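You operate a simulated robot arm through the tools that you are given. There is no shell and no other tool. Be economical: measure what you need, move in short steps, check, and stop when the job is done.

You run a simulated two-armed robot. Do the job below in one go: nothing can be reset, and whatever is moved stays where it is left.

## Task
Measure the test door's rear gap and tag it Pass or Rework.
Fine: grey block on the rear ledge, selector on Door gap, one press of Run; put the block back; the printed limits decide the tag, which goes in the holder on the stand; all else at the test stand stays as it is; the box may be switched off at the end. Set down upright: grey gap block.
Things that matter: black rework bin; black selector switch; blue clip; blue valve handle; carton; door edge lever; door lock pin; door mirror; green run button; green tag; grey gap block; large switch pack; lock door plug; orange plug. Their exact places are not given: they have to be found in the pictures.

Only the result counts: the job must be done as asked and must still hold three seconds after the hand-in. Knocking over, shifting, dropping, spilling or breaking anything else fails it.

## Robot
Two 6-joint arms with fingered hands on one trunk, on a base that drives. Base frame: it is fixed to the floor where the robot stands at the start and does not move with it; the origin is under the middle of the robot, x ahead of it, y to its left, z up; the surface under the hand at the start is at about z = 0.9. Units: m, rad, N and s.
The left shoulder is at the start at [0.07, 0.191, 1.273], the right one opposite. Places, roughly: black selector switch [0.7, -0.3, 0.9]; blue clip [-0.5, -1.25, 0.75]; blue valve handle [0, -0.6, 1.4]; door edge lever [-0.8, -1.3, 0.7]; door lock pin [-0.7, -1.3, 1.1]; door mirror [-0.1, -0.7, 1.2]; green run button [0.5, -0.5, 0.9]; lock door plug [0.1, -0.6, 1]; orange test stand [-0.4, -1, 0.8]; rear ledge [-1, -1.3, 0.6]; speaker door plug [0.1, -0.6, 1.1]; stand lever [0.1, -0.3, 0.6]; striker knob [-1, -1.3, 0.9]; tag holder on the test stand [-1, -1.3, 1.2]; test box down button [0.5, -0.4, 0.9]; test box up button [0.6, -0.5, 0.9]. Payload 4.7 kg a hand.
The tool frame of a hand sits at the grasp point between the pads (the TCP): z along the fingers, y along the line on which they close. The tips reach 0.036 m beyond it. Largest opening 0.12 m; the body of the gripper starts 0.042 m behind the TCP. The gripper is a hand of 5 fingers: y runs from the thumb to the fingers, the wrist lies at [-0.018, -0.113, -0.198] in the tool frame, and closing takes about 1.5 s.
Orientation is that of the tool frame in the base frame, as a unit quaternion [w, x, y, z]. With the fingers straight down and the wrist toward the robot, the tool's x, y and z point along [0, 1, 0], [1, 0, 0] and [0, 0, -1] of the base frame.

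## Interface
- The arms move only by the tool send_rows. It takes "left_motion", "right_motion" or both (then of equal length, played together; a hand with none holds still); each is a list of rows, each a list of 3 entries, a list of its own where there are three numbers: the shift along the tool's x, y, z in m, then the turn, a rotation vector about the tool's x, y, z in rad, then the opening, from 0 (shut) to 1 (fully open). In form: [[[x, y, z], [ax, ay, az], grip], ...]. A call has 1 to 12 rows; each row is the pose to reach, as a shift and turn from the pose commanded when the call began, along the tool's axes at that moment. Rows are played at 5 a second. More than 0.05 m and 0.15 rad between two rows, or a gripper value outside its range, and nothing of the call is played. A pose out of reach is approached as far as the arm can. The call stops where the force on the tool passes 70 N (or 10 N more than at its start, if that is more) or the arm is blocked; 0.2 s more then pass. Each finger travels about 0.045 m/s and halts on what it meets, pressing with about 28 N; the grip force reading is that of the motor and also rises with nothing between the fingers. The clock runs only during rows and for 0.2 s after the last one: add rows that repeat a pose to give the fingers time. It gives the time, the measured TCP pose, the force on the tool (base axes), the opening and the grip force at its end, in the units of the frame above (readings bear some noise), with the torque about the TCP (base axes, N m) and any sound that the robot's microphone picked up.
- Cameras (640 x 400 px; columns grow to the right, rows downward): "scene" is now at [0.099, -0.0617, 1.4843]; the picture's right is [-0.79, -0.61, 0.00], its down [-0.44, 0.57, -0.69] and it looks along [0.42, -0.54, -0.73] (base axes); focal length 214 px, centre (320, 200). "left" rides on the left gripper at [-0.073, -0.091, -0.143] in its tool frame; the picture's right is [-0.80, -0.28, 0.53], its down [0.53, -0.73, 0.42] and it looks along [0.27, 0.62, 0.74] (tool axes); focal length 234 px, centre (320, 200). "right" rides on the right gripper at [0.073, -0.091, -0.143] in its tool frame; the picture's right is [-0.80, 0.28, -0.53], its down [-0.53, -0.73, 0.42] and it looks along [-0.27, 0.62, 0.74] (tool axes); focal length 234 px, centre (320, 200).
- camera(camera): a new picture of that camera. The clock stands still meanwhile.
- move_column(by): slides the trunk up (or, below 0, down) by that many m; the arms and the scene camera ride with it, the base frame stays. It gives what a move gives, with no picture.
- steer(legs): drives the robot by 1 to 6 legs, each [ahead, left, turn to the left] in m, m and rad, along the robot's own axes; the way and the turn of a leg run together, so that a leg with both is an arc; at most 1.5 m and 3.142 rad a leg. The arms and the cameras ride along, it lands a little off, and it stops where it bumps. It gives what a move gives.
- set_grasp(shape, hand): the hand has 5 fingers and takes this shape, open, in about a second: jaw (thumb against the fingers, like two jaws); tri (thumb and two fingers); tip (a fingertip pinch); poke (one finger out to press); point (the index stretched); flat (the hand flat); cup (the hand cupped); fist (a fist). The gripper value then closes the fingers along that shape, each until it touches; the sizes above hold for jaw. It gives what a move gives, with no picture.
- turn_head(pan, tilt): turns the head with the scene camera to pan (to the left, within 1.501 rad either way) and tilt (down, from -0.506 to 1.204), counted from straight ahead of the robot. It gives what a move gives.
- probe_pixels(camera, pixels): there is no depth. For up to 12 entries [column, row, z] of the newest picture of that camera ("zoom" is the newest enlarged one), the place [x, y] in the base frame at which the ray of that pixel passes the height z, good to about 0.002 m. The clock stands still meanwhile.
- zoom(camera, box): a new picture of the part [left, top, right, bottom] of that camera's present view, enlarged. The clock stands still meanwhile.
- job_done(): hands the job in; it is judged then, once.

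Keep the steps short. Do not move on a guess: measure, check each grasp and each placing, and mend mistakes. In all there are 80 turns and 78 pictures (those below and enlarged ones count). Leave the grippers open and the arms clear of the work at the hand-in unless told otherwise, and finish with a single line.

The tools are called after "Emit:" by a JSON object that holds its "op" and its "data". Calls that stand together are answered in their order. send_rows: Moves the arms, as the interface text tells. Its arguments: {"type":"object","properties":{"left_motion":{"type":"array"},"right_motion":{"type":"array"}},"required":[]} The other tools are called the same way: move_column (by) slides the trunk up or down; set_grasp (shape, hand) gives the hand a shape; steer (legs) drives the base; turn_head (pan, tilt) turns the head that bears the scene camera; camera (camera) takes a picture; probe_pixels (camera, pixels) gives the place at which the rays of pixels pass given heights; zoom (camera, box) takes an enlarged picture of a part of a camera's view; job_done () hands the job in.

At the start:

```text
t: 0.0
left_tool_pos: [0.6965, 0.1297, 1.0009]
left_orientation: [0.0, 0.707, 0.707, 0.0]
left_contact_force: [-0.3, -0.4, 0.3]
left_torque: [0.01, 0.02, -0.02]
left_gripper_width: 0.1198
left_gripper_force: 0.0
left_shape: jaw
right_tool_pos: [0.5438, -0.4536, 1.2635]
right_orientation: [0.0, 0.707, 0.708, -0.001]
right_contact_force: [0.3, 0.0, 0.6]
right_torque: [-0.01, -0.03, -0.02]
right_gripper_width: 0.1194
right_gripper_force: 0.2
right_shape: jaw
trunk travel left (down, up): [-0.75, 0.19]
robot x, y, heading: [-0.002, 0.002, -0.006]
head pan, tilt: [-0.915, 0.812]
```

scene: 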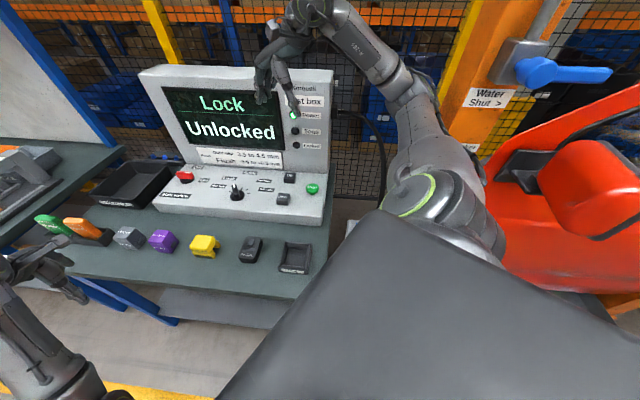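
right: 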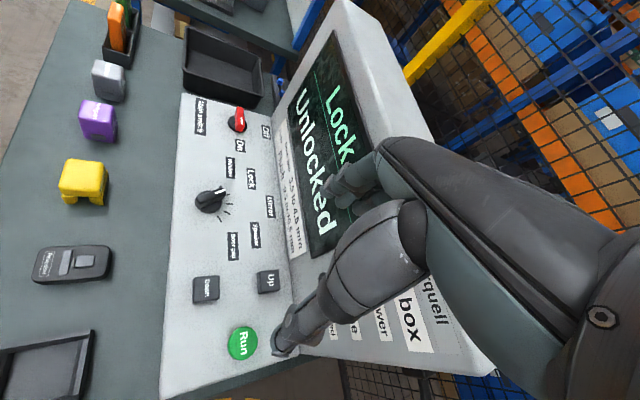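
left: 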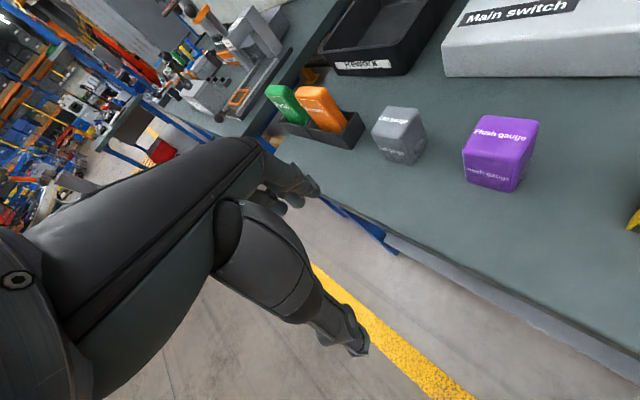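

The scene shows the test box with its screen at about (230,130), and the blocks and tags on the bench in front. I'll enlarge the box to read the limits and the selector labels.

Emit:
{"op": "zoom", "data": {"camera": "scene", "box": [130, 60, 340, 220]}}

Emit:
{"op": "zoom", "data": {"camera": "right", "box": [180, 90, 340, 370]}}

Emit:
{"op": "zoom", "data": {"camera": "scene", "box": [20, 160, 340, 300]}}

```text
2.50 times, centred on (235, 140) of scene
```

zoom: 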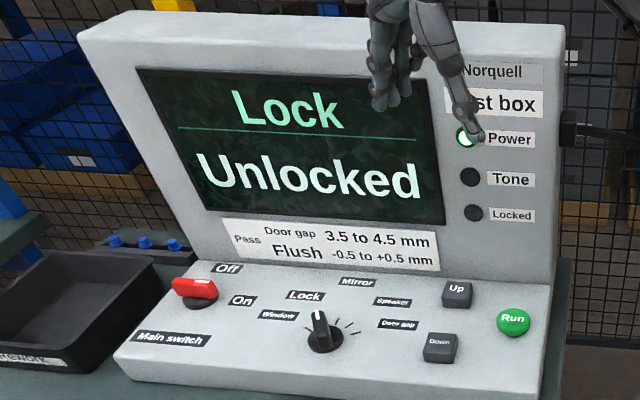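

```text
1.43 times, centred on (260, 230) of right
```

zoom: 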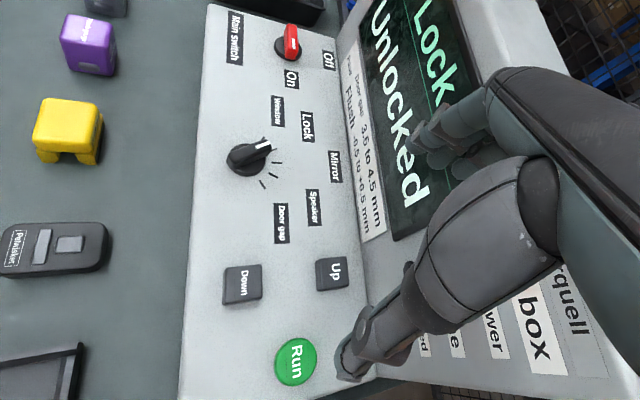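

```text
2.00 times, centred on (180, 230) of scene
```

zoom: 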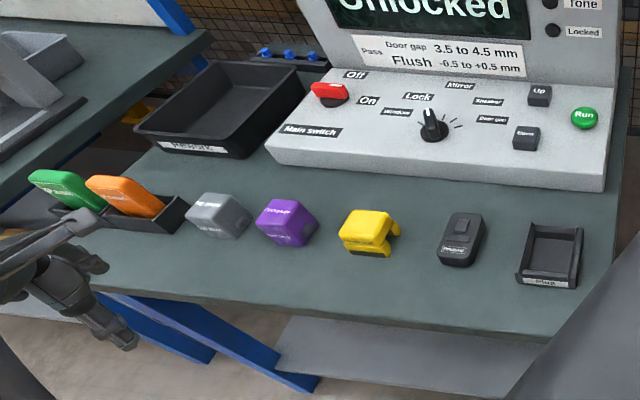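

The limits read Door gap 3.5–4.5 mm, and the selector is on Lock. Next I enlarge the tags and block in the left camera and turn the head to the right, towards the door and test stand.

Emit:
{"op": "zoom", "data": {"camera": "left", "box": [250, 60, 570, 200]}}

Emit:
{"op": "probe_pixels", "data": {"camera": "scene", "pixels": [[236, 196, 0.99], [236, 190, 1.0], [312, 189, 0.98], [130, 238, 0.9], [130, 238, 0.95], [123, 251, 0.9], [290, 175, 0.98], [283, 198, 0.98], [130, 228, 0.95], [330, 222, 0.9], [150, 206, 0.9], [140, 244, 0.9]]}}

Emit:
{"op": "turn_head", "data": {"pan": -1.5, "tilt": 0.5}}

Emit:
{"op": "camera", "data": {"camera": "scene"}}

```text
2.00 times, centred on (410, 130) of left
```

zoom: 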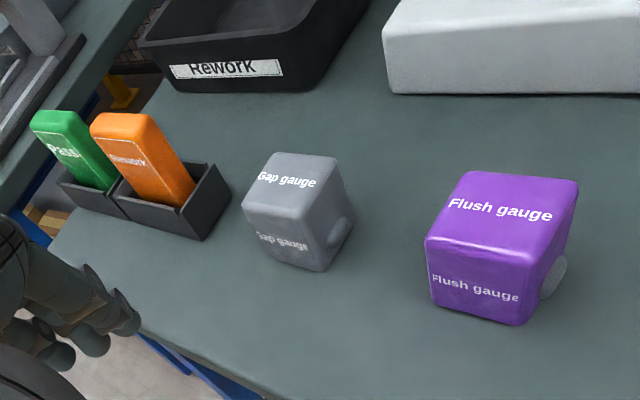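

```text
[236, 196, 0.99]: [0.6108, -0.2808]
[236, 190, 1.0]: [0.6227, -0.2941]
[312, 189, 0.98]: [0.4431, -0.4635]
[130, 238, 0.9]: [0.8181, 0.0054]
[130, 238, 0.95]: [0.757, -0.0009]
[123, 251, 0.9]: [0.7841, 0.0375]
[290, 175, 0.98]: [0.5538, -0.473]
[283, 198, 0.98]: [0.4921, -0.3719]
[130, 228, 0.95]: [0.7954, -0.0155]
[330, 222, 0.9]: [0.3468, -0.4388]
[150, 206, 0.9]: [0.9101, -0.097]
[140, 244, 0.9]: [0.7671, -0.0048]
```

```text
t: 1.0
left_tool_pos: [0.6965, 0.1288, 0.9994]
left_orientation: [-0.001, 0.707, 0.707, 0.0]
left_contact_force: [-0.5, 0.7, -0.8]
left_torque: [-0.02, 0.01, -0.02]
left_gripper_width: 0.1196
left_gripper_force: 0.0
left_shape: jaw
right_tool_pos: [0.5436, -0.4532, 1.2636]
right_orientation: [0.0, 0.707, 0.708, 0.001]
right_contact_force: [-0.1, 0.0, -0.1]
right_torque: [-0.03, 0.02, -0.01]
right_gripper_width: 0.12
right_gripper_force: 0.1
right_shape: jaw
trunk travel left (down, up): [-0.75, 0.19]
robot x, y, heading: [-0.0001, -0.0008, -0.003]
head pan, tilt: [-1.499, 0.499]
```

```text
70 pictures are left
```

scene: 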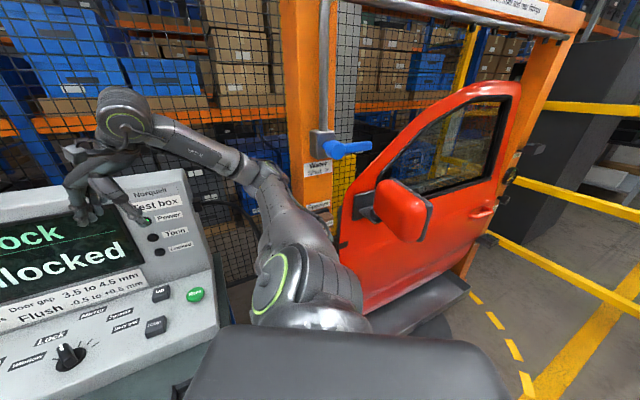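

The door, its mirror, the orange stand and the far post are now in view. I'll zoom on the rear edge of the door at about (500,180).

Emit:
{"op": "zoom", "data": {"camera": "scene", "box": [430, 60, 590, 320]}}

Emit:
{"op": "zoom", "data": {"camera": "scene", "box": [460, 120, 560, 190]}}

```text
1.54 times, centred on (510, 190) of scene
```

zoom: 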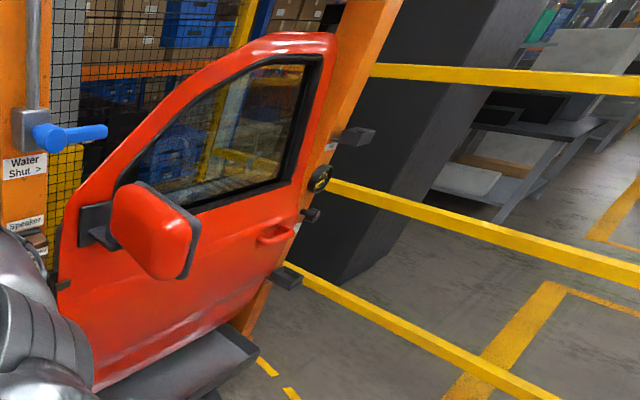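

```text
5.71 times, centred on (510, 155) of scene
```

zoom: 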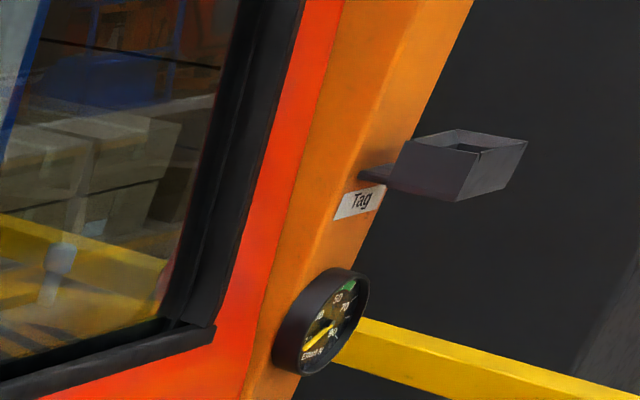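

The holder is an open-topped box marked "Tag" on the post, above the dial. Before driving I'll look to the left and straight ahead for free floor.

Emit:
{"op": "turn_head", "data": {"pan": 1.5, "tilt": 0.6}}

Emit:
{"op": "camera", "data": {"camera": "scene"}}

Emit:
{"op": "turn_head", "data": {"pan": 0.1, "tilt": 0.8}}

Emit:
{"op": "camera", "data": {"camera": "scene"}}

```text
t: 3.6
left_tool_pos: [0.6962, 0.1302, 0.999]
left_orientation: [0.0, 0.707, 0.707, 0.0]
left_contact_force: [-0.4, -1.3, -0.6]
left_torque: [0.01, -0.01, 0.03]
left_gripper_width: 0.1199
left_gripper_force: 0.1
left_shape: jaw
right_tool_pos: [0.5455, -0.4533, 1.2639]
right_orientation: [0.0, 0.707, 0.707, -0.001]
right_contact_force: [0.5, 0.4, -0.2]
right_torque: [-0.01, 0.03, -0.01]
right_gripper_width: 0.1197
right_gripper_force: 0.1
right_shape: jaw
trunk travel left (down, up): [-0.75, 0.19]
robot x, y, heading: [0.0012, -0.0038, -0.002]
head pan, tilt: [1.499, 0.6]
```

```text
67 pictures are left
```

scene: 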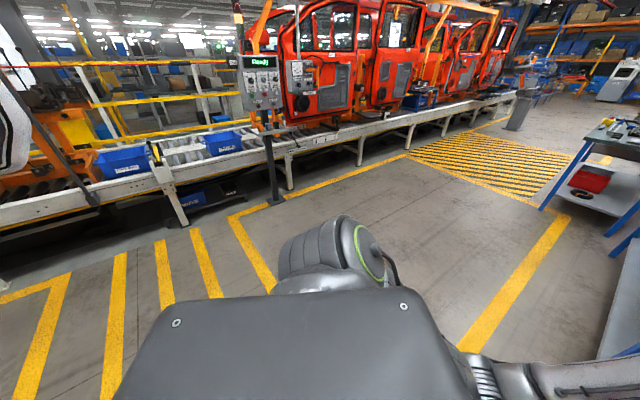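

```text
t: 5.1
left_tool_pos: [0.6965, 0.1287, 0.9996]
left_orientation: [0.0, 0.706, 0.708, -0.001]
left_contact_force: [-0.6, -0.2, 0.5]
left_torque: [-0.02, -0.02, 0.01]
left_gripper_width: 0.12
left_gripper_force: 0.0
left_shape: jaw
right_tool_pos: [0.5435, -0.4543, 1.2632]
right_orientation: [0.0, 0.707, 0.707, 0.0]
right_contact_force: [-0.3, 0.0, 0.3]
right_torque: [0.01, -0.02, 0.01]
right_gripper_width: 0.1199
right_gripper_force: 0.1
right_shape: jaw
trunk travel left (down, up): [-0.75, 0.19]
robot x, y, heading: [-0.0025, -0.0007, -0.0]
head pan, tilt: [0.099, 0.799]
```

```text
66 pictures are left
```

scene: 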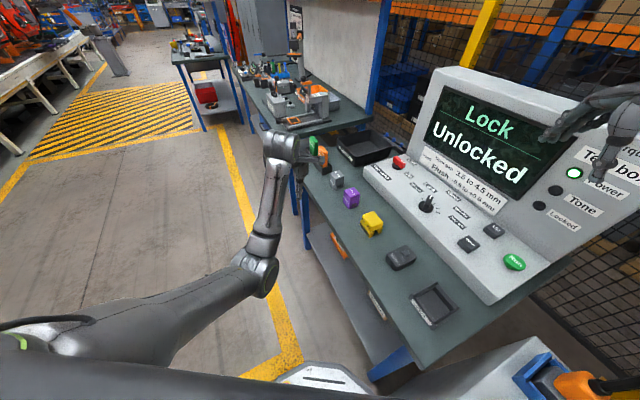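

The floor to the left and behind is free. I first lift the left hand clear, then back off diagonally and turn square to the bench.

Emit:
{"op": "send_rows", "data": {"left_motion": [[[0, 0, -0.04], [0, 0, 0], 1], [[0, -0.02, -0.08], [0, 0, 0], 1], [[0, -0.04, -0.12], [0, 0, 0], 1], [[0, -0.06, -0.16], [0, 0, 0], 1], [[0, -0.08, -0.2], [0, 0, 0], 1], [[0, -0.1, -0.24], [0, 0, 0], 1]]}}

Emit:
{"op": "steer", "data": {"legs": [[-0.27, 0.36, 0], [0, 0, -0.93]]}}

Emit:
{"op": "turn_head", "data": {"pan": -0.9, "tilt": 0.45}}

Emit:
{"op": "camera", "data": {"camera": "scene"}}

```text
t: 6.5
left_tool_pos: [0.7138, 0.1053, 1.0983]
left_orientation: [0.001, 0.707, 0.707, 0.001]
left_contact_force: [-0.2, 0.3, -0.2]
left_torque: [0.01, 0.03, -0.02]
left_gripper_width: 0.1196
left_gripper_force: 0.0
left_shape: jaw
left hand out of reach, approached as far as the arm can: row 2, 3, 4, 5, 6
right_tool_pos: [0.5439, -0.4535, 1.2633]
right_orientation: [0.001, 0.707, 0.707, 0.0]
right_contact_force: [0.1, 0.6, 0.3]
right_torque: [-0.01, 0.01, 0.0]
right_gripper_width: 0.1194
right_gripper_force: 0.1
right_shape: jaw
trunk travel left (down, up): [-0.75, 0.19]
robot x, y, heading: [0.0048, -0.0008, -0.003]
head pan, tilt: [0.099, 0.799]
```

```text
t: 11.8
left_tool_pos: [0.2387, -0.1435, 1.0991]
left_orientation: [0.0, 0.948, 0.317, 0.0]
left_contact_force: [0.2, -0.3, 0.1]
left_torque: [0.04, -0.06, 0.0]
left_gripper_width: 0.1196
left_gripper_force: 0.0
left_shape: jaw
right_tool_pos: [-0.3099, -0.3433, 1.2623]
right_orientation: [-0.001, 0.949, 0.316, 0.0]
right_contact_force: [0.5, 1.0, 0.2]
right_torque: [0.02, 0.03, -0.03]
right_gripper_width: 0.1199
right_gripper_force: 0.1
right_shape: jaw
trunk travel left (down, up): [-0.75, 0.19]
robot x, y, heading: [-0.2731, 0.3622, -0.926]
head pan, tilt: [0.099, 0.799]
```

```text
t: 13.0
left_tool_pos: [0.2378, -0.1438, 1.0991]
left_orientation: [0.001, 0.949, 0.315, 0.0]
left_contact_force: [-0.2, 0.3, -0.1]
left_torque: [-0.01, 0.0, -0.01]
left_gripper_width: 0.1197
left_gripper_force: 0.1
left_shape: jaw
right_tool_pos: [-0.3094, -0.344, 1.2642]
right_orientation: [0.0, 0.949, 0.316, 0.0]
right_contact_force: [0.5, 0.3, -0.2]
right_torque: [0.02, 0.0, 0.02]
right_gripper_width: 0.1195
right_gripper_force: 0.1
right_shape: jaw
trunk travel left (down, up): [-0.75, 0.19]
robot x, y, heading: [-0.2729, 0.3605, -0.931]
head pan, tilt: [-0.901, 0.45]
```

```text
65 pictures are left
```

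scene: 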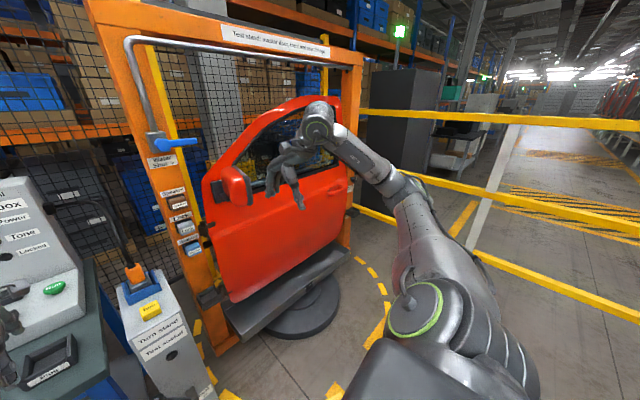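

The door stand sits on a turntable with a guardrail to its right. I strafe left to face the block from further back, then look.

Emit:
{"op": "steer", "data": {"legs": [[0, 0.8, 0]]}}

Emit:
{"op": "turn_head", "data": {"pan": 0.0, "tilt": 0.75}}

Emit:
{"op": "camera", "data": {"camera": "scene"}}

```text
t: 17.3
left_tool_pos: [0.8817, 0.3339, 1.0991]
left_orientation: [0.001, 0.949, 0.314, 0.0]
left_contact_force: [-0.9, 0.7, 0.0]
left_torque: [-0.03, 0.01, -0.01]
left_gripper_width: 0.1198
left_gripper_force: 0.0
left_shape: jaw
right_tool_pos: [0.332, 0.1374, 1.2628]
right_orientation: [0.0, 0.949, 0.314, 0.0]
right_contact_force: [0.6, -0.1, 0.5]
right_torque: [-0.03, 0.0, 0.02]
right_gripper_width: 0.1196
right_gripper_force: 0.0
right_shape: jaw
trunk travel left (down, up): [-0.75, 0.19]
robot x, y, heading: [0.3697, 0.8418, -0.927]
head pan, tilt: [-0.901, 0.45]
```

```text
t: 18.5
left_tool_pos: [0.881, 0.3356, 1.0989]
left_orientation: [0.001, 0.949, 0.314, 0.001]
left_contact_force: [0.0, -1.0, 0.3]
left_torque: [0.02, 0.03, 0.05]
left_gripper_width: 0.1197
left_gripper_force: 0.0
left_shape: jaw
right_tool_pos: [0.3328, 0.1367, 1.263]
right_orientation: [0.0, 0.949, 0.314, 0.0]
right_contact_force: [0.5, -1.3, -0.3]
right_torque: [0.0, 0.0, 0.01]
right_gripper_width: 0.1197
right_gripper_force: 0.0
right_shape: jaw
trunk travel left (down, up): [-0.75, 0.19]
robot x, y, heading: [0.3734, 0.8462, -0.931]
head pan, tilt: [0.0, 0.75]
```

```text
64 pictures are left
```

scene: 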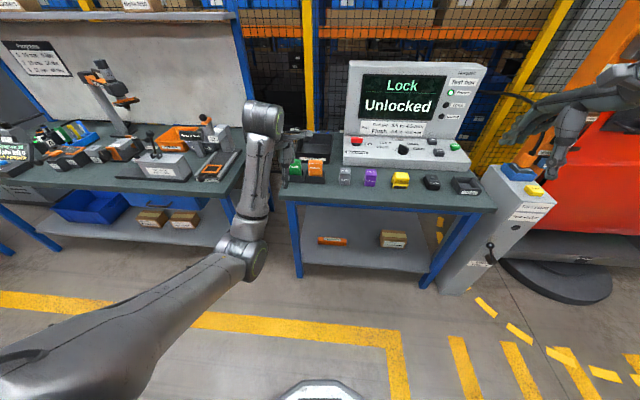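

The bench is square ahead, with the grey block at (345,175) and the tags at (296,170) and (314,168). I'll probe the block and tags and zoom in on them.

Emit:
{"op": "zoom", "data": {"camera": "scene", "box": [270, 130, 400, 212]}}

Emit:
{"op": "probe_pixels", "data": {"camera": "scene", "pixels": [[345, 185, 0.9], [345, 170, 0.95], [296, 183, 0.9], [314, 181, 0.9], [404, 149, 0.99], [468, 194, 0.9], [480, 208, 0.9], [290, 205, 0.9], [370, 187, 0.9]]}}

```text
4.88 times, centred on (335, 171) of scene
```

zoom: 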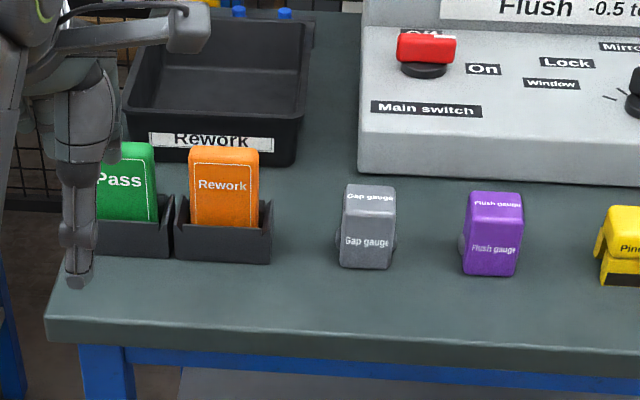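

```text
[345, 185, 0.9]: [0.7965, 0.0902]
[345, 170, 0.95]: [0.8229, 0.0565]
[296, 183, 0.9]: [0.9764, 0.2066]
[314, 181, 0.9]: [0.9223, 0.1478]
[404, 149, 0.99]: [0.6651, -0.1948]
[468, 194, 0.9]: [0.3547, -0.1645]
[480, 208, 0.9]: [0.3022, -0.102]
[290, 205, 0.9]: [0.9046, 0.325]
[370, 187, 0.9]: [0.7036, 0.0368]
```

I probe the enlarged picture at the block's corners, front bottom (340,264)–(390,269) and top (345,185)–(396,188).

Emit:
{"op": "probe_pixels", "data": {"camera": "zoom", "pixels": [[341, 264, 0.9], [390, 269, 0.9], [342, 205, 0.95], [395, 207, 0.95], [347, 185, 0.95], [395, 188, 0.95], [342, 205, 0.96], [347, 185, 0.96], [398, 240, 0.925], [335, 240, 0.925], [225, 150, 0.98], [150, 255, 0.9]]}}

```text
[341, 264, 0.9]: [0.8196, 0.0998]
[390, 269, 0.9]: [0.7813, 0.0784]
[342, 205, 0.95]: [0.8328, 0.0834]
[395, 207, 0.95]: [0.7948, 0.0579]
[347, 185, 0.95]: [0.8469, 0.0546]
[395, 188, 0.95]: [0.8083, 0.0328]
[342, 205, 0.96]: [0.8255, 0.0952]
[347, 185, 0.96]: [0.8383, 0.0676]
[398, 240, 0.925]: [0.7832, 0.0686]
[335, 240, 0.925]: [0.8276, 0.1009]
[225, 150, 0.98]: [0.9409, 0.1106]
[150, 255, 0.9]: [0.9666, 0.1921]
```

The block is about 0.045 wide, 0.035 deep and 0.065 high, centred near (0.813, 0.072). I drive ahead 0.17 (left fingertips stay at 1.06, above the tags) and check the right camera view.

Emit:
{"op": "steer", "data": {"legs": [[0.17, 0.05, 0]]}}

Emit:
{"op": "camera", "data": {"camera": "right"}}

```text
t: 20.0
left_tool_pos: [1.021, 0.2283, 1.0987]
left_orientation: [0.001, 0.95, 0.313, 0.0]
left_contact_force: [-1.5, 1.1, -0.5]
left_torque: [-0.02, -0.02, 0.0]
left_gripper_width: 0.1198
left_gripper_force: 0.2
left_shape: jaw
right_tool_pos: [0.4707, 0.0334, 1.2639]
right_orientation: [0.0, 0.95, 0.313, 0.0]
right_contact_force: [0.0, 0.2, 0.6]
right_torque: [0.04, 0.0, 0.01]
right_gripper_width: 0.1197
right_gripper_force: 0.1
right_shape: jaw
trunk travel left (down, up): [-0.75, 0.19]
robot x, y, heading: [0.5109, 0.7401, -0.934]
head pan, tilt: [0.0, 0.75]
```

```text
62 pictures are left
```

right: 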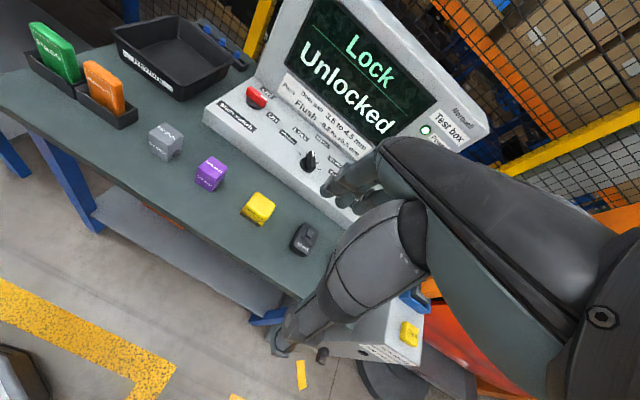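

Right TCP is at (0.471, 0.033, 1.264), so the block is +0.298 along tool x and +0.172 along y. I move over it at z≈1.12 and look.

Emit:
{"op": "send_rows", "data": {"right_motion": [[[0.033, 0.019, 0.016], [0, 0, 0], 1], [[0.066, 0.038, 0.032], [0, 0, 0], 1], [[0.099, 0.057, 0.048], [0, 0, 0], 1], [[0.132, 0.076, 0.064], [0, 0, 0], 1], [[0.165, 0.095, 0.08], [0, 0, 0], 1], [[0.198, 0.114, 0.096], [0, 0, 0], 1], [[0.231, 0.133, 0.112], [0, 0, 0], 1], [[0.264, 0.152, 0.128], [0, 0, 0], 1], [[0.298, 0.172, 0.144], [0, 0, 0], 1], [[0.298, 0.172, 0.144], [0, 0, 0], 1]]}}

Emit:
{"op": "camera", "data": {"camera": "right"}}

Emit:
{"op": "zoom", "data": {"camera": "scene", "box": [220, 100, 480, 262]}}

```text
t: 22.2
left_tool_pos: [1.0239, 0.2274, 1.0979]
left_orientation: [0.001, 0.95, 0.313, 0.0]
left_contact_force: [-1.0, 0.6, 0.3]
left_torque: [0.0, 0.01, 0.04]
left_gripper_width: 0.1197
left_gripper_force: 0.0
left_shape: jaw
right_tool_pos: [0.7802, 0.0285, 1.1296]
right_orientation: [-0.009, 0.945, 0.326, 0.017]
right_contact_force: [0.2, -0.5, -0.1]
right_torque: [0.0, -0.02, -0.02]
right_gripper_width: 0.12
right_gripper_force: 0.1
right_shape: jaw
right hand out of reach, approached as far as the arm can: row 2, 3, 4, 5, 6, 7, 8, 9, 10
trunk travel left (down, up): [-0.75, 0.19]
robot x, y, heading: [0.5131, 0.7407, -0.931]
head pan, tilt: [0.0, 0.75]
```

```text
61 pictures are left
```

right: 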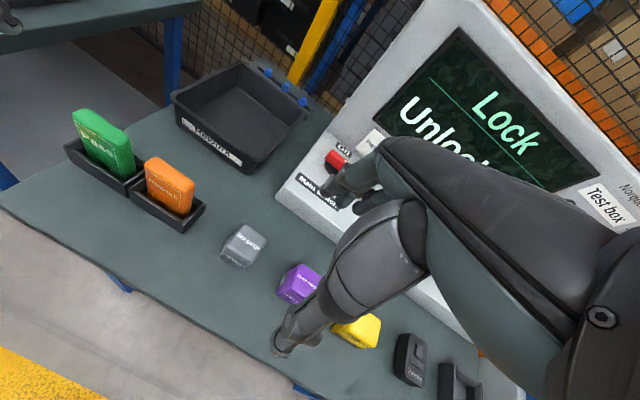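

```text
2.46 times, centred on (350, 181) of scene
```

zoom: 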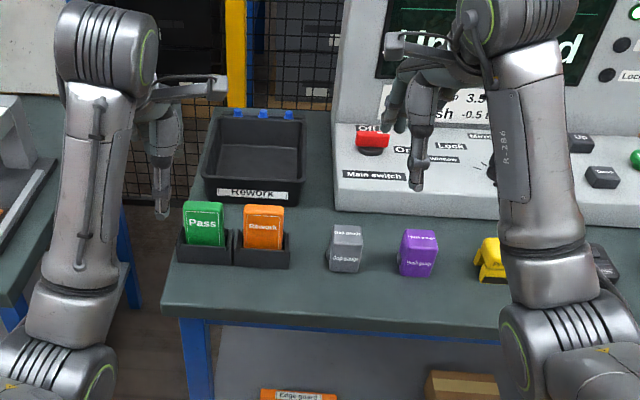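

The arm is slightly too close in to reach there. I back off 0.1 m and then approach the block again, with a renewed pose reading.

Emit:
{"op": "steer", "data": {"legs": [[-0.1, 0.04, 0]]}}

Emit:
{"op": "zoom", "data": {"camera": "scene", "box": [220, 100, 480, 262]}}

Emit:
{"op": "probe_pixels", "data": {"camera": "zoom", "pixels": [[320, 200, 0.9]]}}

```text
t: 23.4
left_tool_pos: [0.997, 0.3318, 1.0973]
left_orientation: [0.001, 0.95, 0.314, 0.001]
left_contact_force: [-0.1, 0.4, 0.0]
left_torque: [-0.02, 0.0, -0.02]
left_gripper_width: 0.1198
left_gripper_force: 0.0
left_shape: jaw
right_tool_pos: [0.7538, 0.1299, 1.129]
right_orientation: [-0.01, 0.945, 0.326, 0.016]
right_contact_force: [0.3, 0.8, 0.2]
right_torque: [0.0, 0.04, -0.04]
right_gripper_width: 0.1197
right_gripper_force: 0.1
right_shape: jaw
trunk travel left (down, up): [-0.75, 0.19]
robot x, y, heading: [0.4829, 0.841, -0.937]
head pan, tilt: [0.0, 0.75]
```

```text
2.46 times, centred on (350, 181) of scene
```

zoom: 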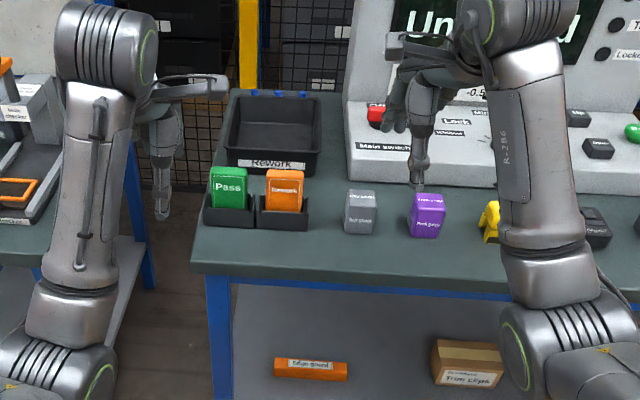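

```text
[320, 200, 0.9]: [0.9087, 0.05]
```

I re-measure the block in this picture: front bottom (345,230)–(374,233), top front (346,206)–(375,209), top back (349,190)–(376,192).

Emit:
{"op": "probe_pixels", "data": {"camera": "zoom", "pixels": [[345, 230, 0.9], [374, 233, 0.9], [346, 206, 0.96], [375, 209, 0.96], [349, 190, 0.96], [376, 192, 0.96], [228, 205, 0.96], [284, 206, 0.96], [284, 172, 0.99]]}}

```text
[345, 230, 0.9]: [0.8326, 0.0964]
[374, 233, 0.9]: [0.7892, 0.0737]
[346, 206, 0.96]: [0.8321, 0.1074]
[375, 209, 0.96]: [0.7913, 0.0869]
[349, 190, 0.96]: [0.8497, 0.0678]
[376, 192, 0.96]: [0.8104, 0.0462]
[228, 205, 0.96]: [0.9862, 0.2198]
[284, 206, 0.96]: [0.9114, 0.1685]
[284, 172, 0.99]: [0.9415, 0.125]
```

The block is about 0.045 square, turned ~9° from my tool, centred near (0.821, 0.068). I align and lower to z≈1.05 above it.

Emit:
{"op": "send_rows", "data": {"right_motion": [[[0.005, 0.03, 0.0], [-0.004, -0.012, 0.05], 1], [[0.01, 0.06, 0.02], [-0.008, -0.024, 0.1], 1], [[0.015, 0.09, 0.05], [-0.011, -0.036, 0.149], 1], [[0.015, 0.09, 0.079], [-0.011, -0.036, 0.149], 1], [[0.015, 0.09, 0.079], [-0.011, -0.036, 0.149], 1]]}}

Emit:
{"op": "camera", "data": {"camera": "right"}}

Emit:
{"op": "zoom", "data": {"camera": "scene", "box": [290, 130, 450, 230]}}

```text
t: 24.6
left_tool_pos: [0.9952, 0.3312, 1.0985]
left_orientation: [0.001, 0.95, 0.314, 0.0]
left_contact_force: [0.4, -0.2, -0.4]
left_torque: [-0.01, -0.01, -0.01]
left_gripper_width: 0.1198
left_gripper_force: 0.1
left_shape: jaw
right_tool_pos: [0.7667, 0.032, 1.0753]
right_orientation: [-0.019, 0.96, 0.279, 0.031]
right_contact_force: [-0.2, 0.0, 0.6]
right_torque: [-0.02, 0.0, 0.0]
right_gripper_width: 0.1197
right_gripper_force: 0.1
right_shape: jaw
right hand out of reach, approached as far as the arm can: row 1, 2, 3, 4, 5
trunk travel left (down, up): [-0.75, 0.19]
robot x, y, heading: [0.4862, 0.8372, -0.93]
head pan, tilt: [0.0, 0.75]
```

```text
58 pictures are left
```

right: 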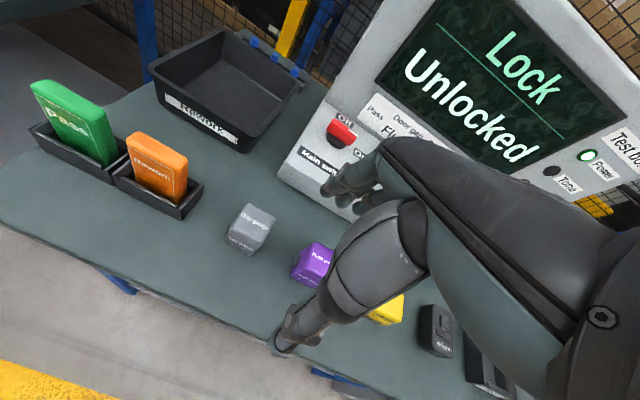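

```text
4.00 times, centred on (370, 180) of scene
```

zoom: 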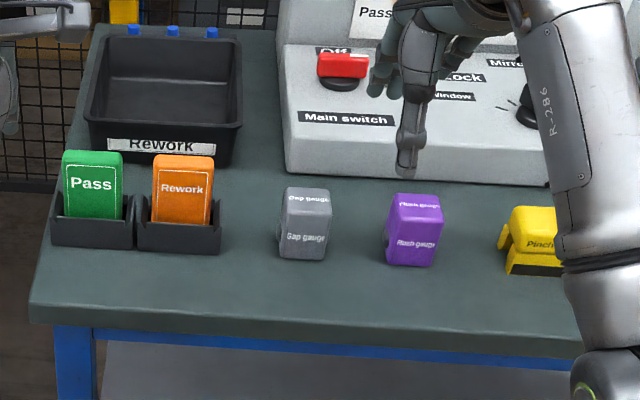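

The arm needs the block further to its right side. Robot moves left 0.14; the left hand stays in front of the neighbouring bench.

Emit:
{"op": "steer", "data": {"legs": [[0.0, 0.14, 0]]}}

```text
t: 25.9
left_tool_pos: [1.1064, 0.4137, 1.0988]
left_orientation: [0.0, 0.95, 0.313, 0.001]
left_contact_force: [0.6, 0.1, -0.1]
left_torque: [0.02, -0.02, 0.0]
left_gripper_width: 0.1197
left_gripper_force: 0.0
left_shape: jaw
right_tool_pos: [0.8778, 0.1134, 1.0739]
right_orientation: [-0.02, 0.96, 0.279, 0.032]
right_contact_force: [-0.8, -0.6, -1.1]
right_torque: [0.04, -0.02, -0.04]
right_gripper_width: 0.12
right_gripper_force: 0.1
right_shape: jaw
trunk travel left (down, up): [-0.75, 0.19]
robot x, y, heading: [0.5968, 0.9256, -0.936]
head pan, tilt: [0.0, 0.75]
```

TCP is now at (0.878, 0.113, 1.074). I shift to above the block centre and straighten the tool.

Emit:
{"op": "send_rows", "data": {"right_motion": [[[-0.037, 0.004, 0.0], [-0.011, -0.036, 0.025], 1], [[-0.0735, 0.008, 0.0], [-0.022, -0.072, 0.051], 1], [[-0.0735, 0.008, 0.0186], [-0.022, -0.072, 0.051], 1], [[-0.0735, 0.008, 0.0186], [-0.022, -0.072, 0.051], 1]]}}

Emit:
{"op": "camera", "data": {"camera": "right"}}

Emit:
{"op": "zoom", "data": {"camera": "scene", "box": [290, 130, 450, 230]}}

```text
t: 26.9
left_tool_pos: [1.106, 0.4138, 1.099]
left_orientation: [0.001, 0.95, 0.313, 0.0]
left_contact_force: [-1.2, 0.4, 0.1]
left_torque: [0.03, 0.01, -0.02]
left_gripper_width: 0.1196
left_gripper_force: 0.0
left_shape: jaw
right_tool_pos: [0.8201, 0.069, 1.0502]
right_orientation: [-0.001, 0.967, 0.256, 0.001]
right_contact_force: [0.2, -0.3, 0.3]
right_torque: [0.02, -0.04, 0.0]
right_gripper_width: 0.1201
right_gripper_force: 0.1
right_shape: jaw
trunk travel left (down, up): [-0.75, 0.19]
robot x, y, heading: [0.6022, 0.9239, -0.934]
head pan, tilt: [0.0, 0.75]
```

```text
56 pictures are left
```

right: 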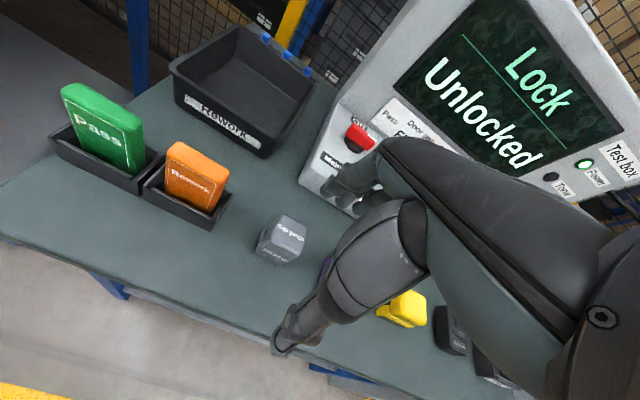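

```text
4.00 times, centred on (370, 180) of scene
```

zoom: 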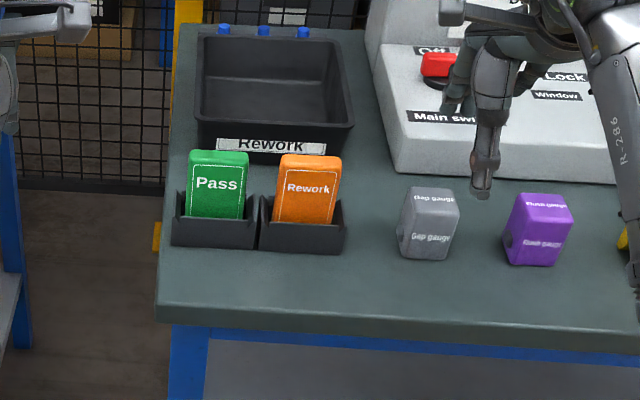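

The tool is straight at (0.820,0.069,1.050). I cross-check the block's place from the right camera, where its top is at (293,228) and its middle at (281,241).

Emit:
{"op": "zoom", "data": {"camera": "right", "box": [230, 190, 340, 280]}}

Emit:
{"op": "probe_pixels", "data": {"camera": "right", "pixels": [[277, 215, 0.955], [306, 227, 0.955], [300, 242, 0.955], [272, 232, 0.955], [255, 252, 0.9], [287, 264, 0.9]]}}

Emit:
{"op": "probe_pixels", "data": {"camera": "scene", "pixels": [[389.5, 193, 0.9], [402, 195, 0.9], [392, 180, 0.955], [404, 181, 0.955], [393, 177, 0.955], [405, 178, 0.955]]}}

```text
4.44 times, centred on (285, 235) of right
```

zoom: 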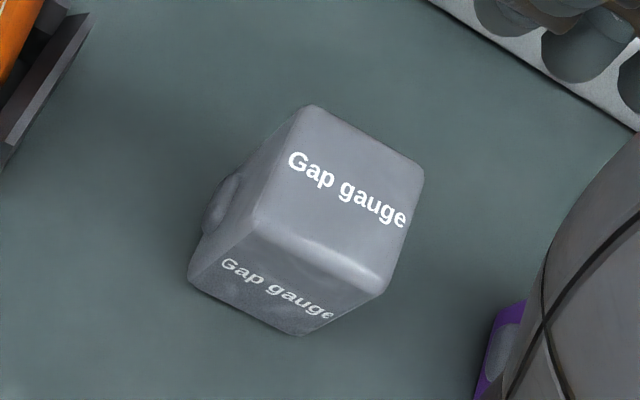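

```text
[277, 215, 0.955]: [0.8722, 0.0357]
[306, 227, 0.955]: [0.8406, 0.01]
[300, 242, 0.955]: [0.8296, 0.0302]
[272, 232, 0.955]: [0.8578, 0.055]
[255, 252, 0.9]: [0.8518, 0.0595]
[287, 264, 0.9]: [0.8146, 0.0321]
```

```text
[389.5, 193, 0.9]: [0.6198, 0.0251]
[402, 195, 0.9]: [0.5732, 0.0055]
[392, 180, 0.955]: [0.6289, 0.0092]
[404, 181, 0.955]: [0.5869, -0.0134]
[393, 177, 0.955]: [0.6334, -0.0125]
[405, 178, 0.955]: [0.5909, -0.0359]
```

The two cameras disagree by ~4 cm, which suggests the bench is lower than 0.9. I probe the enlarged right picture at two heights.

Emit:
{"op": "probe_pixels", "data": {"camera": "zoom", "pixels": [[190, 280, 0.9], [299, 335, 0.9], [190, 280, 0.85], [299, 335, 0.85], [310, 105, 0.955], [424, 172, 0.955], [378, 293, 0.955], [252, 228, 0.955], [310, 105, 0.91], [424, 172, 0.91], [378, 293, 0.91], [252, 228, 0.91]]}}

Emit:
{"op": "zoom", "data": {"camera": "scene", "box": [350, 160, 450, 222]}}

Emit:
{"op": "probe_pixels", "data": {"camera": "zoom", "pixels": [[320, 200, 0.9], [320, 200, 0.85]]}}

```text
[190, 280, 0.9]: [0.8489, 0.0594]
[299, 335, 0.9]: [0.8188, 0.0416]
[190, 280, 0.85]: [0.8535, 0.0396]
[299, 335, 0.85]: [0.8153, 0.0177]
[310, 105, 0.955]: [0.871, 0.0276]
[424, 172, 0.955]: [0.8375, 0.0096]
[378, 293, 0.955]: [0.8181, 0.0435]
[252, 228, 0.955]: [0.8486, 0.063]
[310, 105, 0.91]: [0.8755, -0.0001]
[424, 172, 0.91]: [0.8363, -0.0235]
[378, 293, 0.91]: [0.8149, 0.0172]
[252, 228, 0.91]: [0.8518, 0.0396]
```

```text
6.40 times, centred on (400, 191) of scene
```

zoom: 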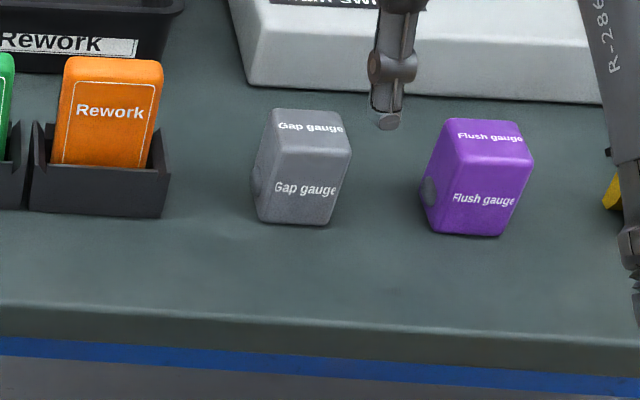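

```text
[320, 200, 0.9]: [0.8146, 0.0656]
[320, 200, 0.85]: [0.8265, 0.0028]
```

Now the same corners in this new scene enlargement: bottom (258,220)–(328,225), top front (266,158)–(336,168), top back (277,108)–(350,118).

Emit:
{"op": "probe_pixels", "data": {"camera": "zoom", "pixels": [[258, 220, 0.9], [328, 225, 0.9], [258, 220, 0.87], [328, 225, 0.87], [264, 160, 0.955], [338, 168, 0.955], [277, 110, 0.955], [349, 120, 0.955], [264, 160, 0.93], [338, 168, 0.93], [277, 110, 0.93], [349, 120, 0.93]]}}

```text
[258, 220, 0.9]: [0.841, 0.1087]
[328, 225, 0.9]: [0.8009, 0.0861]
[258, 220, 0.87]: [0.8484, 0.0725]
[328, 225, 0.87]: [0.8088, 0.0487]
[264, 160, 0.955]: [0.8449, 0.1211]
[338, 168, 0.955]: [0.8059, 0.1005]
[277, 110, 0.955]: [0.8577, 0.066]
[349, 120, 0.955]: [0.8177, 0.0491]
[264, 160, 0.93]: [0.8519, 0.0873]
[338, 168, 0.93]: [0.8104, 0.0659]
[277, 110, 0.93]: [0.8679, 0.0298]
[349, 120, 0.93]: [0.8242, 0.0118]
```

Both views agree with a bench height of ≈0.84: block top ≈0.888, centre ≈(0.845, -0.005), yaw 31°. I move above it, lower to z=0.96 and check again.

Emit:
{"op": "send_rows", "data": {"right_motion": [[[-0.007, 0.038, 0.0], [0, 0, -0.01], 0.85], [[-0.015, 0.0767, 0.01], [0, 0, -0.02], 0.8], [[-0.015, 0.0767, 0.05], [0, 0, -0.02], 0.8], [[-0.015, 0.0767, 0.09], [0, 0, -0.02], 0.8], [[-0.015, 0.0767, 0.09], [0, 0, -0.02], 0.8]]}}

Emit:
{"op": "zoom", "data": {"camera": "right", "box": [160, 180, 400, 380]}}

Emit:
{"op": "zoom", "data": {"camera": "scene", "box": [340, 130, 460, 222]}}

```text
t: 28.1
left_tool_pos: [1.1053, 0.4141, 1.0974]
left_orientation: [0.001, 0.95, 0.313, -0.001]
left_contact_force: [0.5, -0.1, -0.5]
left_torque: [-0.02, 0.0, 0.01]
left_gripper_width: 0.1194
left_gripper_force: 0.0
left_shape: jaw
right_tool_pos: [0.8454, -0.0064, 0.9605]
right_orientation: [-0.002, 0.964, 0.267, 0.002]
right_contact_force: [0.3, -0.3, 0.6]
right_torque: [-0.03, 0.01, 0.01]
right_gripper_width: 0.0961
right_gripper_force: 0.2
right_shape: jaw
trunk travel left (down, up): [-0.75, 0.19]
robot x, y, heading: [0.5957, 0.923, -0.931]
head pan, tilt: [0.0, 0.75]
```

```text
2.00 times, centred on (280, 280) of right
```

zoom: 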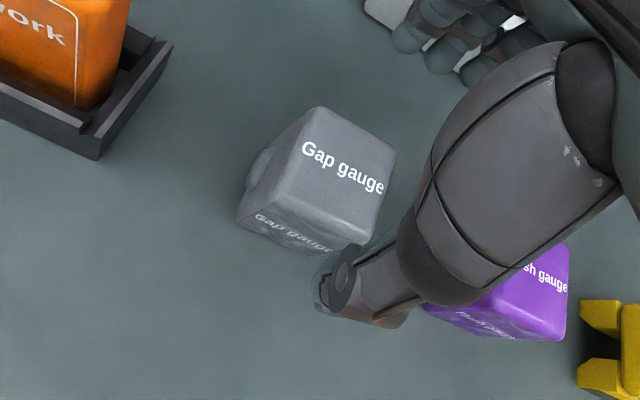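

```text
4.35 times, centred on (400, 176) of scene
```

zoom: 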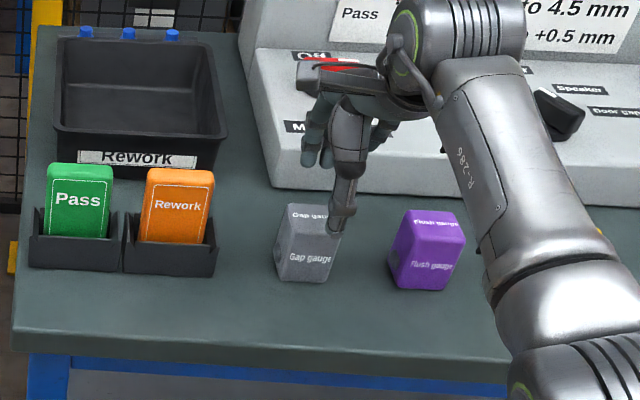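

The thumb sits near the block in both views. I probe the thumb tip, using its known place as a calibration, and the block's top corners again in a fresh right-camera enlargement.

Emit:
{"op": "zoom", "data": {"camera": "right", "box": [160, 180, 400, 380]}}

Emit:
{"op": "probe_pixels", "data": {"camera": "zoom", "pixels": [[330, 290, 0.925], [345, 275, 0.93], [317, 107, 0.888], [395, 150, 0.888], [285, 197, 0.888], [366, 236, 0.888], [237, 218, 0.84], [317, 254, 0.84]]}}

```text
2.00 times, centred on (280, 280) of right
```

zoom: 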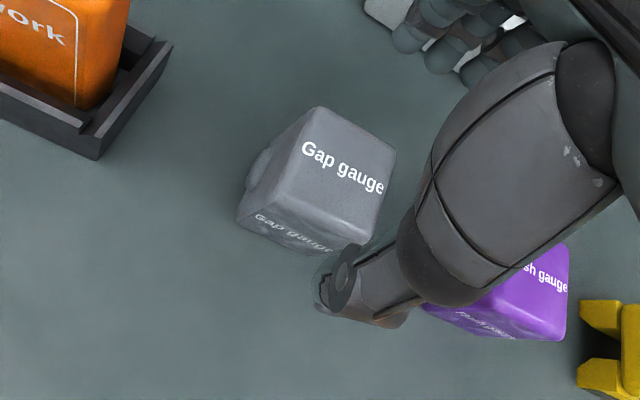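

```text
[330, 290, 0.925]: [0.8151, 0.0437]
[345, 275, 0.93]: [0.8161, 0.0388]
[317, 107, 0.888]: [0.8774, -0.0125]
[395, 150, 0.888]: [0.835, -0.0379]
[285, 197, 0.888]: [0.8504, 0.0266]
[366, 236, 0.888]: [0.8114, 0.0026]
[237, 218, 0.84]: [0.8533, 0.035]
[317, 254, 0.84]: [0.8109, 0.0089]
```

The block centre is confirmed at (0.844, -0.005), right under the TCP. I lower to z=0.881 and close.

Emit:
{"op": "send_rows", "data": {"right_motion": [[[0, 0, 0.04], [0, 0, 0], 0.8], [[0, 0, 0.065], [0, 0, 0], 0.8], [[0, 0, 0.0795], [0, 0, 0], 0.8], [[0, 0, 0.0795], [0, 0, 0], 0.8], [[0, 0, 0.0795], [0, 0, 0], 0.3], [[0, 0, 0.0795], [0, 0, 0], 0.3], [[0, 0, 0.0795], [0, 0, 0], 0.2], [[0, 0, 0.0795], [0, 0, 0], 0.2], [[0, 0, 0.0795], [0, 0, 0], 0.2], [[0, 0, 0.0795], [0, 0, 0], 0.2]]}}

Emit:
{"op": "zoom", "data": {"camera": "scene", "box": [340, 130, 460, 222]}}

```text
t: 30.3
left_tool_pos: [1.1073, 0.4145, 1.0995]
left_orientation: [0.001, 0.95, 0.313, -0.001]
left_contact_force: [-0.3, 0.0, 0.2]
left_torque: [-0.02, -0.01, -0.01]
left_gripper_width: 0.1197
left_gripper_force: 0.0
left_shape: jaw
right_tool_pos: [0.8372, -0.0013, 0.8868]
right_orientation: [-0.003, 0.965, 0.262, 0.01]
right_contact_force: [-0.5, 0.4, -0.1]
right_torque: [0.01, -0.02, 0.0]
right_gripper_width: 0.0447
right_gripper_force: 27.5
right_shape: jaw
right hand out of reach, approached as far as the arm can: row 1, 2, 3, 4, 5, 6, 7, 8, 9, 10
trunk travel left (down, up): [-0.75, 0.19]
robot x, y, heading: [0.596, 0.9271, -0.93]
head pan, tilt: [0.0, 0.75]
```

```text
4.35 times, centred on (400, 176) of scene
```

zoom: 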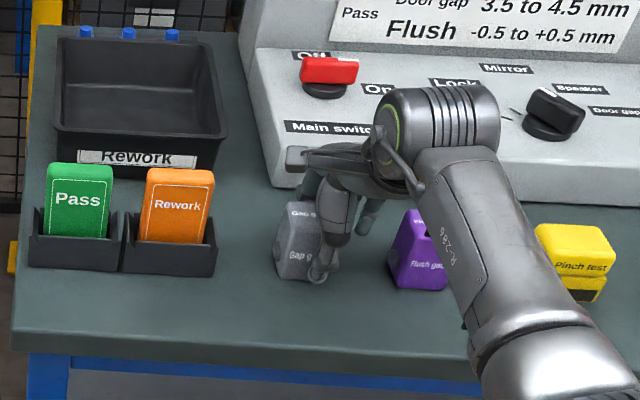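

The grip holds: width 0.0447 with 27.5 N (TCP at the pick: 0.837, -0.001, 0.887). I lift it 0.1 m and check.

Emit:
{"op": "send_rows", "data": {"right_motion": [[[0, 0, -0.03], [0, 0, 0], 0.2], [[0, -0.01, -0.06], [0, 0, 0], 0.2], [[0, -0.02, -0.1], [0, 0, 0], 0.2], [[0, -0.04, -0.14], [0, 0, 0], 0.2], [[0, -0.04, -0.14], [0, 0, 0], 0.2]]}}

Emit:
{"op": "zoom", "data": {"camera": "right", "box": [160, 80, 480, 380]}}

```text
t: 31.5
left_tool_pos: [1.1065, 0.4118, 1.0974]
left_orientation: [0.0, 0.95, 0.313, -0.001]
left_contact_force: [0.4, -0.8, -0.1]
left_torque: [0.01, 0.02, 0.0]
left_gripper_width: 0.1201
left_gripper_force: 0.0
left_shape: jaw
right_tool_pos: [0.8176, 0.0319, 1.0253]
right_orientation: [-0.001, 0.964, 0.264, -0.002]
right_contact_force: [-0.1, -0.3, -2.4]
right_torque: [-0.03, 0.0, 0.01]
right_gripper_width: 0.0448
right_gripper_force: 27.8
right_shape: jaw
trunk travel left (down, up): [-0.75, 0.19]
robot x, y, heading: [0.5971, 0.928, -0.931]
head pan, tilt: [0.0, 0.75]
```

```text
1.33 times, centred on (320, 230) of right
```

zoom: 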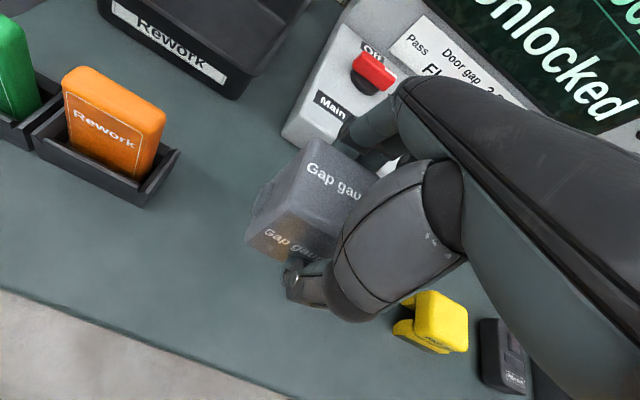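

Held and upright. I back off 0.4 m and strafe right 1.4 m, then look towards the door's rear edge.

Emit:
{"op": "steer", "data": {"legs": [[-0.4, 0, 0], [0, -1.4, 0]]}}

Emit:
{"op": "turn_head", "data": {"pan": -0.7, "tilt": 0.5}}

Emit:
{"op": "camera", "data": {"camera": "scene"}}

```text
t: 40.6
left_tool_pos: [-0.2582, -0.1025, 1.0974]
left_orientation: [0.001, 0.95, 0.312, 0.001]
left_contact_force: [-1.2, -0.2, 0.1]
left_torque: [-0.03, -0.04, 0.0]
left_gripper_width: 0.1196
left_gripper_force: 0.0
left_shape: jaw
right_tool_pos: [-0.5485, -0.4819, 1.0249]
right_orientation: [0.0, 0.965, 0.262, -0.001]
right_contact_force: [0.2, 0.4, -3.3]
right_torque: [-0.02, -0.01, 0.01]
right_gripper_width: 0.0446
right_gripper_force: 28.0
right_shape: jaw
trunk travel left (down, up): [-0.75, 0.19]
robot x, y, heading: [-0.7666, 0.4119, -0.934]
head pan, tilt: [0.0, 0.75]
```

```text
t: 41.7
left_tool_pos: [-0.2592, -0.1025, 1.0983]
left_orientation: [0.002, 0.95, 0.313, 0.0]
left_contact_force: [0.4, 0.3, -0.6]
left_torque: [-0.01, 0.0, 0.02]
left_gripper_width: 0.1197
left_gripper_force: 0.1
left_shape: jaw
right_tool_pos: [-0.5473, -0.4815, 1.0266]
right_orientation: [-0.001, 0.965, 0.263, -0.001]
right_contact_force: [-0.5, -0.4, -3.3]
right_torque: [-0.04, 0.05, 0.02]
right_gripper_width: 0.0445
right_gripper_force: 28.5
right_shape: jaw
trunk travel left (down, up): [-0.75, 0.19]
robot x, y, heading: [-0.7638, 0.4085, -0.936]
head pan, tilt: [-0.7, 0.499]
```

```text
47 pictures are left
```

scene: 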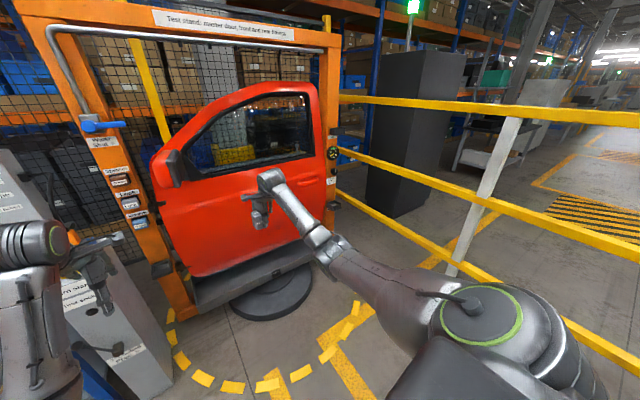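

I zoom in on the rear edge near (330,170) and probe the guardrail post base at (450,272) and the turntable.

Emit:
{"op": "zoom", "data": {"camera": "scene", "box": [290, 80, 370, 260]}}

Emit:
{"op": "probe_pixels", "data": {"camera": "scene", "pixels": [[450, 272, 0.0], [640, 365, 0.4], [640, 245, 0.7], [345, 160, 0.7], [333, 150, 1.0], [333, 200, 0.6], [330, 255, 0.3], [170, 180, 1.2]]}}

```text
2.22 times, centred on (330, 170) of scene
```

zoom: 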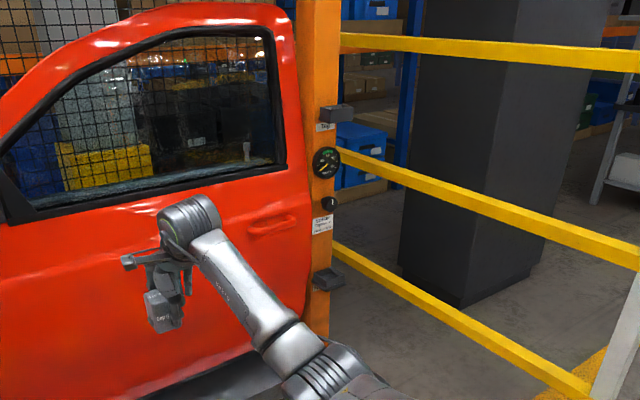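

```text
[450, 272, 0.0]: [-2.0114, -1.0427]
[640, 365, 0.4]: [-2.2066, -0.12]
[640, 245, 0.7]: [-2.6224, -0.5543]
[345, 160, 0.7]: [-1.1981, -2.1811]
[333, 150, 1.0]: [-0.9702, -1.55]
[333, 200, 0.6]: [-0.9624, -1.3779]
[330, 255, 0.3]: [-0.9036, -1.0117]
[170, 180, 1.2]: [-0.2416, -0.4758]
```

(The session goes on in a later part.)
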